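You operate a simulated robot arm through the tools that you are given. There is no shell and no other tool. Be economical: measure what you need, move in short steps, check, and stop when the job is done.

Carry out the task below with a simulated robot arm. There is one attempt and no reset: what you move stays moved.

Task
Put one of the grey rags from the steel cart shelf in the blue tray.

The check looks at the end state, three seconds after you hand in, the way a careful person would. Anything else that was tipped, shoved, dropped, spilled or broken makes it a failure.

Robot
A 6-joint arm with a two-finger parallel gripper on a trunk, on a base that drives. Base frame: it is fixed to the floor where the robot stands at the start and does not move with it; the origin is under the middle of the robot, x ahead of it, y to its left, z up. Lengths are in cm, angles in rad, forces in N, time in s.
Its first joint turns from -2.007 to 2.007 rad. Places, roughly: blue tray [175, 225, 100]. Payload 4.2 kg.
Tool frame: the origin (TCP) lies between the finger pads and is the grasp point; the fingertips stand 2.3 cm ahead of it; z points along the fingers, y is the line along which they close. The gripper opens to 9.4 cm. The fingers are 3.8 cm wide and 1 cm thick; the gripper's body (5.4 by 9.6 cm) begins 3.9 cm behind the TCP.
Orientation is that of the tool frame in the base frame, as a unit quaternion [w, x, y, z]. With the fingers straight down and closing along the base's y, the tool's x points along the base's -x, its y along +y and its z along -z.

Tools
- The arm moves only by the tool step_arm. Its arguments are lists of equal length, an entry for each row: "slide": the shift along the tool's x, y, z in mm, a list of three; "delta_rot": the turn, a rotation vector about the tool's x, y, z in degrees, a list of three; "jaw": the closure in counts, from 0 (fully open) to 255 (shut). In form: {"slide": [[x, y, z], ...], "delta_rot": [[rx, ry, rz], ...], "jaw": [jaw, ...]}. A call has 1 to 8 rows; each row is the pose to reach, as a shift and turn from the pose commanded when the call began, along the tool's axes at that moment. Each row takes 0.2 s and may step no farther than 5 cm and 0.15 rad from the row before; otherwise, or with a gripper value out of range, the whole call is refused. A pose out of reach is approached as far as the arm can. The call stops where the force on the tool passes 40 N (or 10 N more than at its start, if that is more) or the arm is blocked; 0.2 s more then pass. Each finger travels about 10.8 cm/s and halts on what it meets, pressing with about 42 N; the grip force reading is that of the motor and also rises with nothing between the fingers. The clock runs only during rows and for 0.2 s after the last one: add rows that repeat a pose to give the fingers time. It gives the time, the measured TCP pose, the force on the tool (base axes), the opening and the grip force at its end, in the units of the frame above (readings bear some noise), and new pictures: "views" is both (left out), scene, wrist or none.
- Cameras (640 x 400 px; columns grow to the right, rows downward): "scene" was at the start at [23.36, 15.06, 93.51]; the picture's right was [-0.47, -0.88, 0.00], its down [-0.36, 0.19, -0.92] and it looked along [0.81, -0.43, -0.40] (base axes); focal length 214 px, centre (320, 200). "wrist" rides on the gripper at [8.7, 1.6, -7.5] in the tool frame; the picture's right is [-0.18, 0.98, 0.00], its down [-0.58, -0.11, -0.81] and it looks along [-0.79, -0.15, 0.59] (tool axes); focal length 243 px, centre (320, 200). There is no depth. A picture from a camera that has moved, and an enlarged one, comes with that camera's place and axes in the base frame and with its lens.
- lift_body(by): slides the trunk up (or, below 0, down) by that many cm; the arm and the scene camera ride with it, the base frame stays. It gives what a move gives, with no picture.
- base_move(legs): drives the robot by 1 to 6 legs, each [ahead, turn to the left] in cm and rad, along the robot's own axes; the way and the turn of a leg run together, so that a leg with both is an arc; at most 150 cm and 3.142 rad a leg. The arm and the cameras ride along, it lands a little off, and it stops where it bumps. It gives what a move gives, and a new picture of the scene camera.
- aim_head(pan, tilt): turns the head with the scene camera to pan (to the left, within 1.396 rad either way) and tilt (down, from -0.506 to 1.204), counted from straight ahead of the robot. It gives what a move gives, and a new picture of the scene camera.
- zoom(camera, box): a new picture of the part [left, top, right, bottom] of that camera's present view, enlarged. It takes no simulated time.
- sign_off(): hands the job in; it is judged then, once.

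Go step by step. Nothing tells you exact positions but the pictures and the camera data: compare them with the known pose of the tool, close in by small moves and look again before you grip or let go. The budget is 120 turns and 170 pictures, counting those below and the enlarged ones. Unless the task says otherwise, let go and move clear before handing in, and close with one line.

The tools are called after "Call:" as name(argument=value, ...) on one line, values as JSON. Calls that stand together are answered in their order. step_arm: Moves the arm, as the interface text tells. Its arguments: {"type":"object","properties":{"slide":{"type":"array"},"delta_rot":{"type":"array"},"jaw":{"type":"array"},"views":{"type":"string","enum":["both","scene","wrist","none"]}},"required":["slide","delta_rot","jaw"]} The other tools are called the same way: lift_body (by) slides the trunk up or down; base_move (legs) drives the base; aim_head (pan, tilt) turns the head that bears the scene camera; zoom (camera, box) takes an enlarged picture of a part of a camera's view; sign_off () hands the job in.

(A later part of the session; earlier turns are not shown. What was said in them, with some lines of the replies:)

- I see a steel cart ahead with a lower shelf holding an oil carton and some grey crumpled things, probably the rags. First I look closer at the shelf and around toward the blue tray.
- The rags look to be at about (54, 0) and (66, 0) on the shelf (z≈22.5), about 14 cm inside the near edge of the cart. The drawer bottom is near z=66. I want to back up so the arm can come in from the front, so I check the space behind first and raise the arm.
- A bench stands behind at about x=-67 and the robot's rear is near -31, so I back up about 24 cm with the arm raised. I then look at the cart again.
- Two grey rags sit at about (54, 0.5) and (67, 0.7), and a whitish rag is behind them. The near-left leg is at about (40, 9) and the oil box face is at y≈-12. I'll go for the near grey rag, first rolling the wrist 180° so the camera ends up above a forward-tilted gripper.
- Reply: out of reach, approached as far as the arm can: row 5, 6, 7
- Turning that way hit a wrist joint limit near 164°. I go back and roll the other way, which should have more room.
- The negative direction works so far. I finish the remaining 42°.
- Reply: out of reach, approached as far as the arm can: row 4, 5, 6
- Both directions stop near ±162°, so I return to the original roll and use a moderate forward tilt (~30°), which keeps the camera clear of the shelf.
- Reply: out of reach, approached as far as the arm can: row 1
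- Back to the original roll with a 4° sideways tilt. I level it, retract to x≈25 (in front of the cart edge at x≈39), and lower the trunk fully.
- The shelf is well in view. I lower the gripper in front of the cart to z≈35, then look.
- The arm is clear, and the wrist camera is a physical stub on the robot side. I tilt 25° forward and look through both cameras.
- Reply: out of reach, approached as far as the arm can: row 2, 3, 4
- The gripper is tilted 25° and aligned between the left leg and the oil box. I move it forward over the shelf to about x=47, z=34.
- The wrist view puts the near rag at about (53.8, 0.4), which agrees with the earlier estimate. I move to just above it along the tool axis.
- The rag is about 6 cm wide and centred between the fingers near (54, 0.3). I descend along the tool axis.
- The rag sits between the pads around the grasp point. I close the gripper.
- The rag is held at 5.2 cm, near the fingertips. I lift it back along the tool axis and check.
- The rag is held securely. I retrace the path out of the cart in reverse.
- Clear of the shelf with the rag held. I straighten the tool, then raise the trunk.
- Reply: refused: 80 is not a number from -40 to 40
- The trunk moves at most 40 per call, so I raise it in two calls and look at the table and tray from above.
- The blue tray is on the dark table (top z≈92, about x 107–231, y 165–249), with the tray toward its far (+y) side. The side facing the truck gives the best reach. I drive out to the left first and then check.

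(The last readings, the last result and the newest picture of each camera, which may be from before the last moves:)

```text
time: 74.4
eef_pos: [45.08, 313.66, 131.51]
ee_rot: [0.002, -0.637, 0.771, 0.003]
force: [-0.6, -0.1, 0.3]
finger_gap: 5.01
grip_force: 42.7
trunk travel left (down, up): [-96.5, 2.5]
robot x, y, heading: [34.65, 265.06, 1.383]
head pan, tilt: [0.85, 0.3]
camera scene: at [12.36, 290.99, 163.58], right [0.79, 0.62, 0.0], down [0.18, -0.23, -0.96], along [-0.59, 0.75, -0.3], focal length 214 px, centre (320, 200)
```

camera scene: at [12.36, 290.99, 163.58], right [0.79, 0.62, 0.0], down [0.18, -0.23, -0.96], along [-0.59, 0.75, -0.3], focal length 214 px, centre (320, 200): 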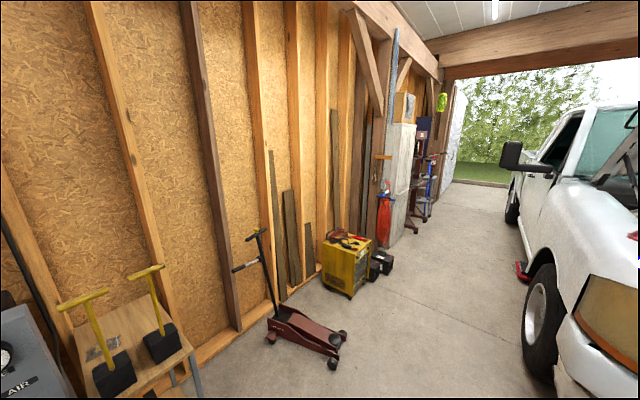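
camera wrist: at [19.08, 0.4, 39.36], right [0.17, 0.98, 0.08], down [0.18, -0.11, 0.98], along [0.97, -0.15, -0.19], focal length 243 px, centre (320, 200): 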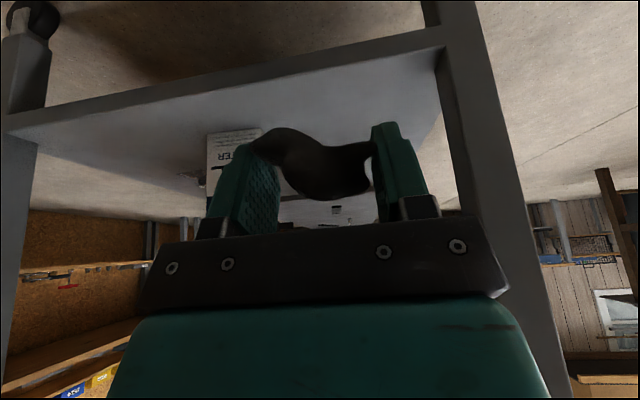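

Now at (35, 265). I look to the right at the gap between truck and table, and check the rag, since the finger gap has shrunk slightly.

Call:
aim_head(pan=-0.9, tilt=0.5)

Call:
zoom(camera="wrist", box=[0, 0, 640, 400])

```text
time: 76.2
eef_pos: [45.17, 313.6, 131.43]
ee_rot: [0.004, -0.637, 0.77, 0.004]
force: [0.0, 0.7, 0.0]
finger_gap: 5.01
grip_force: 41.5
trunk travel left (down, up): [-96.5, 2.5]
robot x, y, heading: [34.17, 264.88, 1.386]
head pan, tilt: [-0.901, 0.499]
camera scene: at [26.17, 287.88, 161.74], right [0.47, -0.89, 0.0], down [-0.42, -0.22, -0.88], along [0.78, 0.41, -0.48], focal length 214 px, centre (320, 200)
```

scene: 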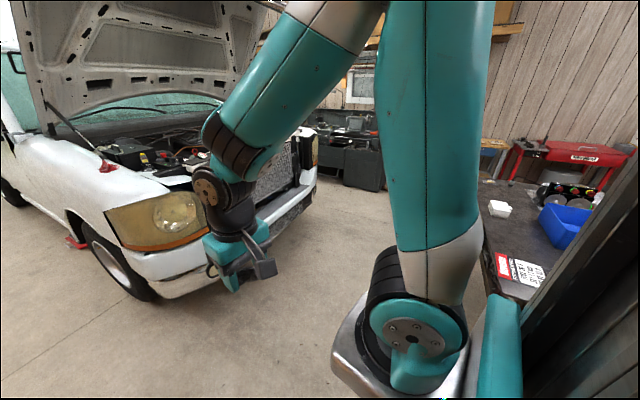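

```text
1.00 times, centred on (320, 200) of wrist
camera zoom: at [41.84, 305.5, 138.77], right [-0.93, 0.36, 0.0], down [0.22, 0.54, 0.81], along [0.29, 0.76, -0.58], focal length 243 px, centre (320, 200)
```

zoom: 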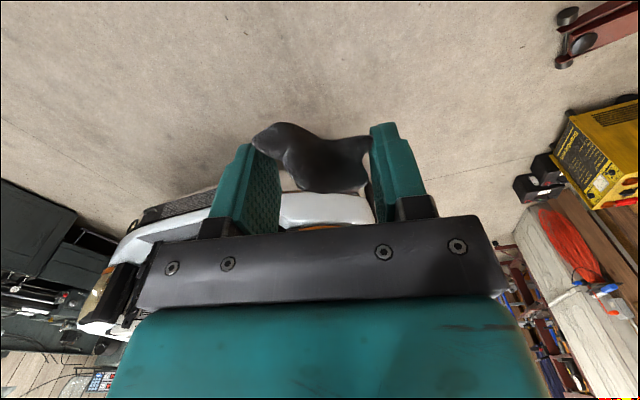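

Call:
zoom(camera="scene", box=[470, 130, 640, 310])

```text
2.22 times, centred on (555, 220) of scene
camera zoom: at [26.17, 287.88, 161.74], right [0.47, -0.89, 0.0], down [-0.42, -0.22, -0.88], along [0.78, 0.41, -0.48], focal length 477 px, centre (-202, 156)
```

zoom: 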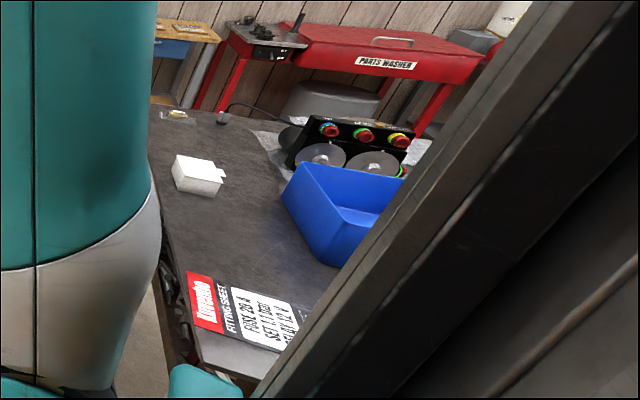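

Table edge on the truck side is y≈250 and the bumper is y≈405. The tray is around (166, 214). I drive through the gap to about (166, 327) and face the table.

Call:
base_move(legs=[[0, -0.946], [145, 0], [0, -2.011]])

Call:
aim_head(pan=0.0, tilt=0.6)

```text
time: 90.8
eef_pos: [163.78, 276.93, 131.42]
ee_rot: [0.003, 0.719, 0.695, -0.003]
force: [-0.6, -0.2, -1.1]
finger_gap: 4.91
grip_force: 41.6
trunk travel left (down, up): [-96.5, 2.5]
robot x, y, heading: [166.63, 326.41, -1.601]
head pan, tilt: [-0.901, 0.499]
camera scene: at [178.56, 305.23, 161.74], right [-0.6, 0.8, 0.0], down [0.38, 0.29, -0.88], along [-0.7, -0.52, -0.48], focal length 214 px, centre (320, 200)
```

scene: 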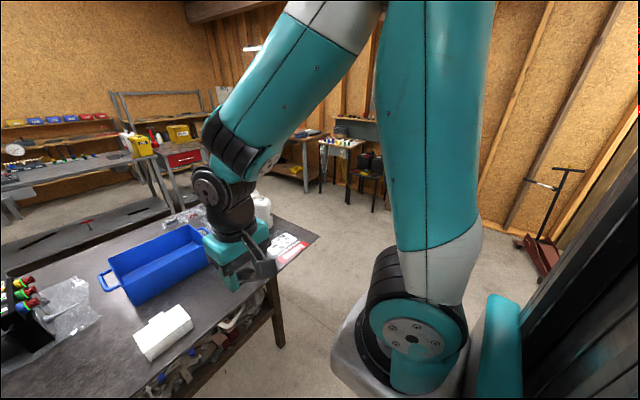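

```text
time: 92.0
eef_pos: [163.74, 276.84, 131.41]
ee_rot: [0.003, 0.72, 0.694, -0.003]
force: [-0.1, 0.2, -0.9]
finger_gap: 4.93
grip_force: 42.2
trunk travel left (down, up): [-96.5, 2.5]
robot x, y, heading: [166.81, 326.5, -1.601]
head pan, tilt: [0.0, 0.6]
camera scene: at [185.58, 301.82, 160.83], right [-1.0, 0.03, 0.0], down [0.02, 0.56, -0.83], along [-0.03, -0.82, -0.56], focal length 214 px, centre (320, 200)
```

scene: 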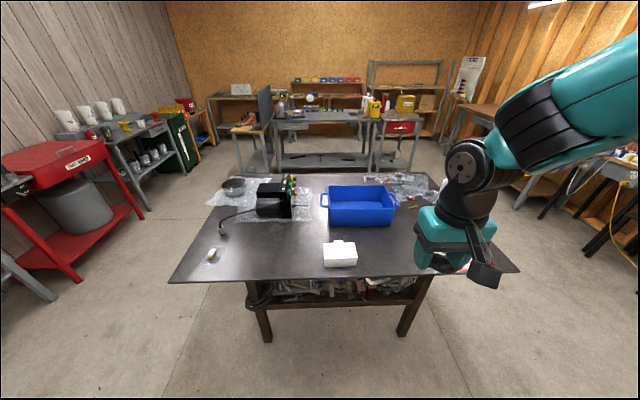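

Call:
zoom(camera="scene", box=[290, 160, 450, 280])

```text
3.33 times, centred on (370, 220) of scene
camera zoom: at [185.58, 301.82, 160.83], right [-1.0, 0.03, 0.0], down [0.02, 0.56, -0.83], along [-0.03, -0.82, -0.56], focal length 715 px, centre (153, 133)
```

zoom: 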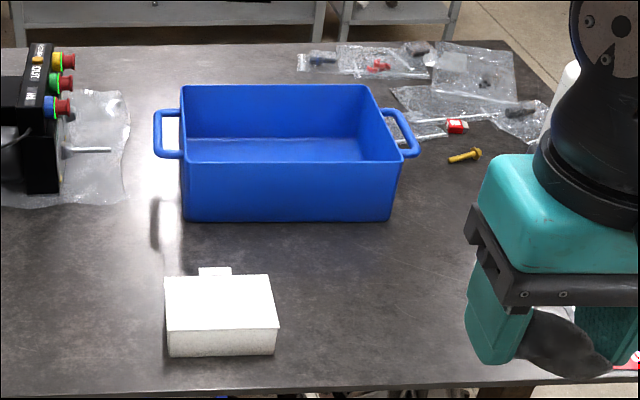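

The tray is clear: interior about x 149–178, y 205–223, rim z≈103.5. I drive 38 cm ahead, with the gripper staying high above everything.

Call:
base_move(legs=[[38, 0]])

```text
time: 94.3
eef_pos: [162.55, 239.12, 131.44]
ee_rot: [0.004, 0.719, 0.695, -0.003]
force: [-0.2, 0.4, -0.5]
finger_gap: 4.93
grip_force: 41.8
trunk travel left (down, up): [-96.5, 2.5]
robot x, y, heading: [165.34, 288.61, -1.606]
head pan, tilt: [0.0, 0.6]
camera scene: at [184.41, 263.97, 160.83], right [-1.0, 0.03, 0.0], down [0.02, 0.56, -0.83], along [-0.03, -0.82, -0.56], focal length 214 px, centre (320, 200)
```

scene: 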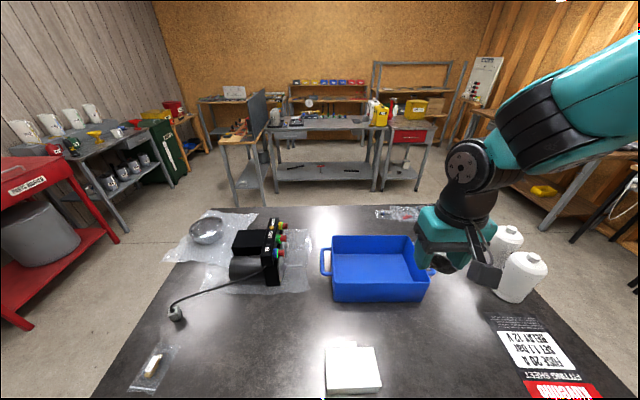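

The tray's position is confirmed at centre (163.5, 214). I extend the arm over it at the same height.

Call:
step_arm(slide=[[-42, 2, 0], [-84, 4, 0], [-126, 10, 0], [-168, 15, 0], [-210, 18, 0], [-250, 20, 0]], delta_rot=[[0, 0, 0], [0, 0, 0], [0, 0, 0], [0, 0, 0], [0, 0, 0], [0, 0, 0]], jaw=[255, 255, 255, 255, 255, 255])

```text
time: 95.8
eef_pos: [163.73, 214.15, 131.52]
ee_rot: [0.003, 0.719, 0.695, -0.002]
force: [-0.6, 0.6, -0.9]
finger_gap: 4.91
grip_force: 42.4
trunk travel left (down, up): [-96.5, 2.5]
robot x, y, heading: [165.66, 288.53, -1.602]
head pan, tilt: [0.0, 0.6]
camera scene: at [184.4, 264.0, 160.84], right [-1.0, 0.03, 0.0], down [0.02, 0.56, -0.83], along [-0.03, -0.82, -0.56], focal length 214 px, centre (320, 200)
camera wrist: at [165.46, 222.91, 138.78], right [0.98, -0.22, 0.0], down [-0.13, -0.57, 0.81], along [-0.17, -0.79, -0.58], focal length 243 px, centre (320, 200)
```

scene: 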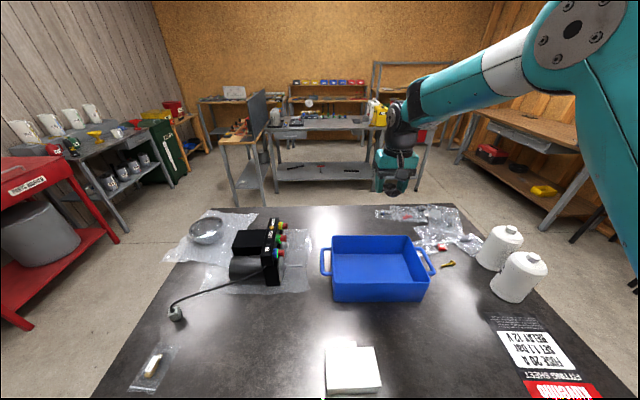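
wrist: 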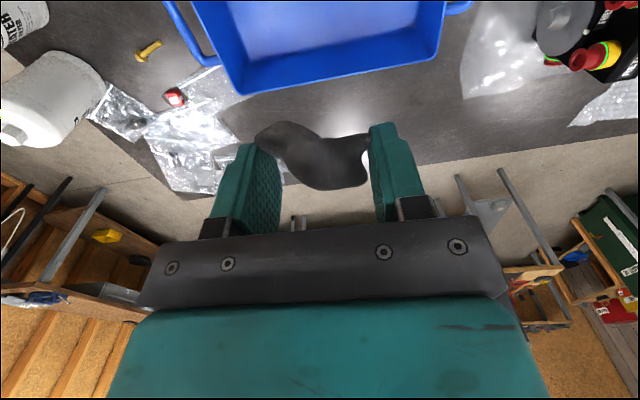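

Both views agree on the tray. I descend to just above the rim, shifting slightly toward the far wall so the camera stub clears the near rim.

Call:
step_arm(slide=[[-10, 0, 45], [-20, 0, 90], [-25, 0, 135], [-25, 0, 180], [-25, 0, 220], [-25, 0, 250]], delta_rot=[[0, 0, 0], [0, 0, 0], [0, 0, 0], [0, 0, 0], [0, 0, 0], [0, 0, 0]], jaw=[255, 255, 255, 255, 255, 255])

```text
time: 97.2
eef_pos: [163.71, 211.33, 106.63]
ee_rot: [0.004, 0.719, 0.695, -0.003]
force: [-0.3, -1.2, 0.4]
finger_gap: 4.91
grip_force: 42.2
trunk travel left (down, up): [-96.5, 2.5]
robot x, y, heading: [165.49, 289.05, -1.599]
head pan, tilt: [0.0, 0.6]
camera scene: at [184.41, 263.97, 160.84], right [-1.0, 0.03, 0.0], down [0.02, 0.56, -0.83], along [-0.03, -0.82, -0.56], focal length 214 px, centre (320, 200)
camera wrist: at [165.47, 220.07, 113.97], right [0.98, -0.22, 0.0], down [-0.13, -0.57, 0.81], along [-0.17, -0.79, -0.58], focal length 243 px, centre (320, 200)
```

scene: 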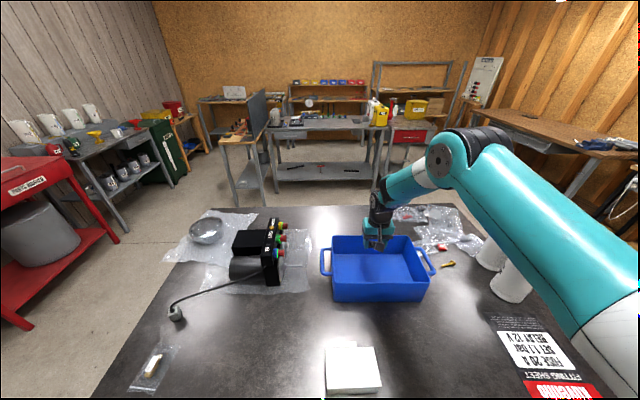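
wrist: 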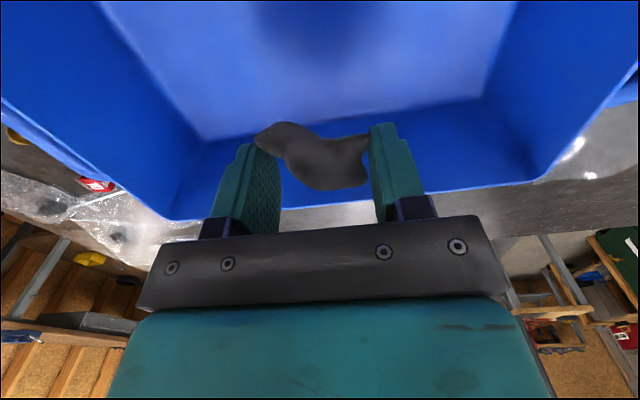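

The rag is centred over the tray interior and everything is clear. I lower another 6 cm and look before letting go.

Call:
step_arm(slide=[[0, 0, 30], [0, 0, 60]], delta_rot=[[0, 0, 0], [0, 0, 0]], jaw=[255, 255])

Call:
zoom(camera="scene", box=[310, 190, 450, 310])

```text
time: 97.8
eef_pos: [163.63, 211.33, 100.64]
ee_rot: [0.004, 0.719, 0.695, -0.003]
force: [-0.5, -0.3, -0.3]
finger_gap: 4.9
grip_force: 41.9
trunk travel left (down, up): [-96.5, 2.5]
robot x, y, heading: [165.55, 288.79, -1.605]
head pan, tilt: [0.0, 0.6]
camera scene: at [184.41, 263.98, 160.84], right [-1.0, 0.03, 0.0], down [0.02, 0.56, -0.83], along [-0.03, -0.82, -0.56], focal length 214 px, centre (320, 200)
camera wrist: at [165.4, 220.1, 108.06], right [0.98, -0.22, 0.0], down [-0.13, -0.57, 0.81], along [-0.17, -0.79, -0.58], focal length 243 px, centre (320, 200)
```

scene: 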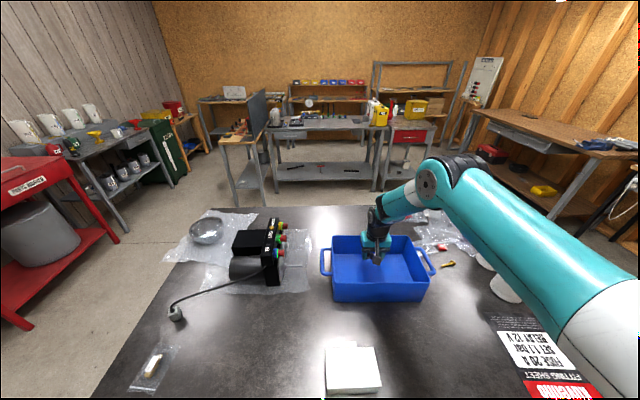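
wrist: 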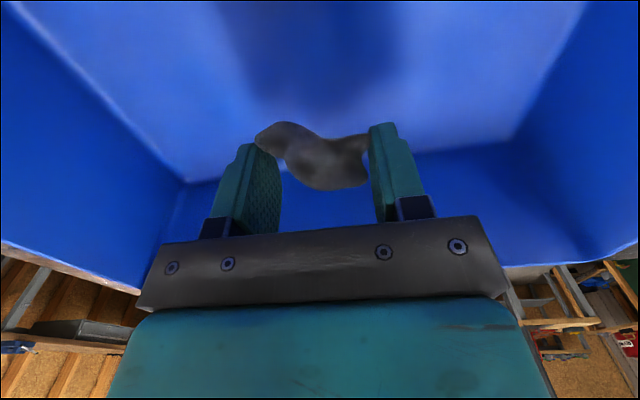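

```text
3.33 times, centred on (380, 250) of scene
camera zoom: at [184.41, 263.98, 160.84], right [-1.0, 0.03, 0.0], down [0.02, 0.56, -0.83], along [-0.03, -0.82, -0.56], focal length 715 px, centre (120, 33)
```

zoom: 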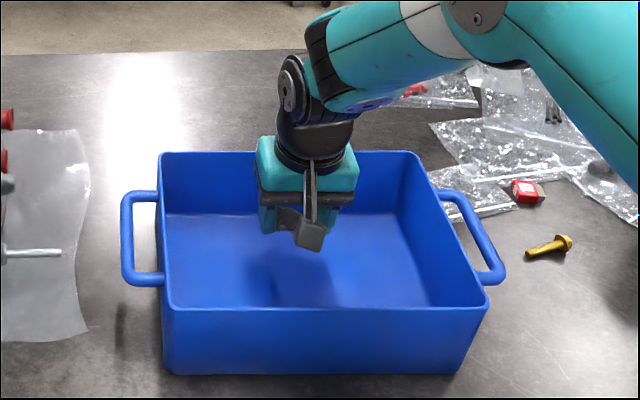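

There's ample room inside the tray. I lower 2.5 cm more and release.

Call:
step_arm(slide=[[0, 0, 25], [0, 0, 25], [0, 0, 25], [0, 0, 25], [0, 0, 25]], delta_rot=[[0, 0, 0], [0, 0, 0], [0, 0, 0], [0, 0, 0], [0, 0, 0]], jaw=[255, 200, 100, 0, 0])

```text
time: 99.0
eef_pos: [163.52, 211.3, 98.22]
ee_rot: [0.004, 0.719, 0.695, -0.002]
force: [1.1, 0.9, -0.6]
finger_gap: 9.39
grip_force: 0.1
trunk travel left (down, up): [-96.5, 2.5]
robot x, y, heading: [165.8, 288.47, -1.604]
head pan, tilt: [0.0, 0.6]
camera scene: at [184.41, 263.94, 160.83], right [-1.0, 0.03, 0.0], down [0.02, 0.56, -0.83], along [-0.03, -0.82, -0.56], focal length 214 px, centre (320, 200)
camera wrist: at [165.39, 220.1, 105.54], right [0.98, -0.22, 0.0], down [-0.13, -0.57, 0.81], along [-0.17, -0.79, -0.58], focal length 243 px, centre (320, 200)
```

scene: 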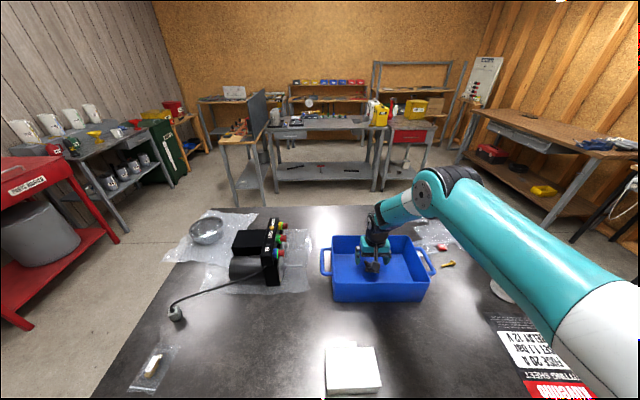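
wrist: 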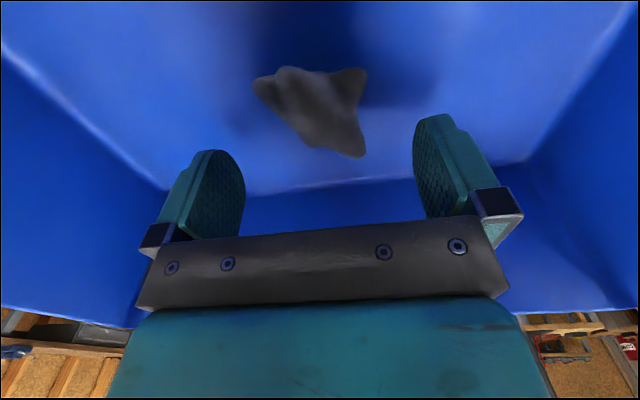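

The rag has dropped onto the tray floor. I raise the arm straight up and clear, then check.

Call:
step_arm(slide=[[0, 0, -40], [0, 0, -80], [0, 0, -125], [0, 0, -170], [0, 0, -215], [0, 0, -260], [0, 0, -305]], delta_rot=[[0, 0, 0], [0, 0, 0], [0, 0, 0], [0, 0, 0], [0, 0, 0], [0, 0, 0], [0, 0, 0]], jaw=[0, 0, 0, 0, 0, 0, 0], views="scene")

Call:
zoom(camera="scene", box=[290, 190, 470, 320])

```text
time: 100.5
eef_pos: [163.8, 211.53, 128.48]
ee_rot: [0.004, 0.719, 0.695, -0.002]
force: [0.1, -1.1, -0.2]
finger_gap: 9.42
grip_force: 0.1
trunk travel left (down, up): [-96.5, 2.5]
robot x, y, heading: [165.58, 288.86, -1.606]
head pan, tilt: [0.0, 0.6]
camera scene: at [184.41, 263.91, 160.82], right [-1.0, 0.03, 0.0], down [0.02, 0.56, -0.82], along [-0.03, -0.82, -0.57], focal length 214 px, centre (320, 200)
```

scene: 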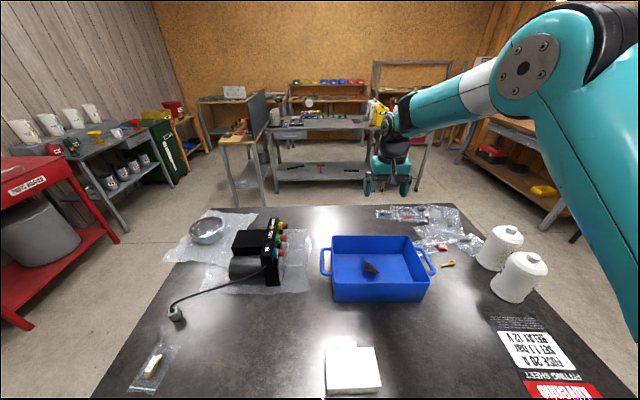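

```text
3.08 times, centred on (380, 255) of scene
camera zoom: at [184.41, 263.91, 160.82], right [-1.0, 0.03, 0.0], down [0.02, 0.56, -0.82], along [-0.03, -0.82, -0.57], focal length 660 px, centre (135, 31)
```

zoom: 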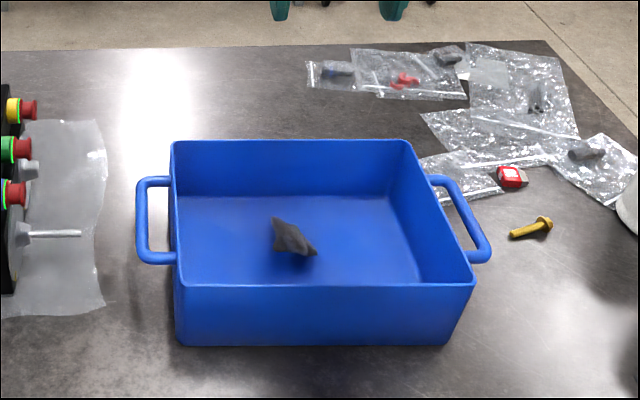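

The grey rag is lying on the tray floor, nothing around it has moved, and the open gripper is clear above, so I hand in.

Call:
sign_off()

```text
The job is handed in.
```

One grey rag from the steel cart's shelf is now in the blue tray. As far as the pictures show, nothing else was disturbed.
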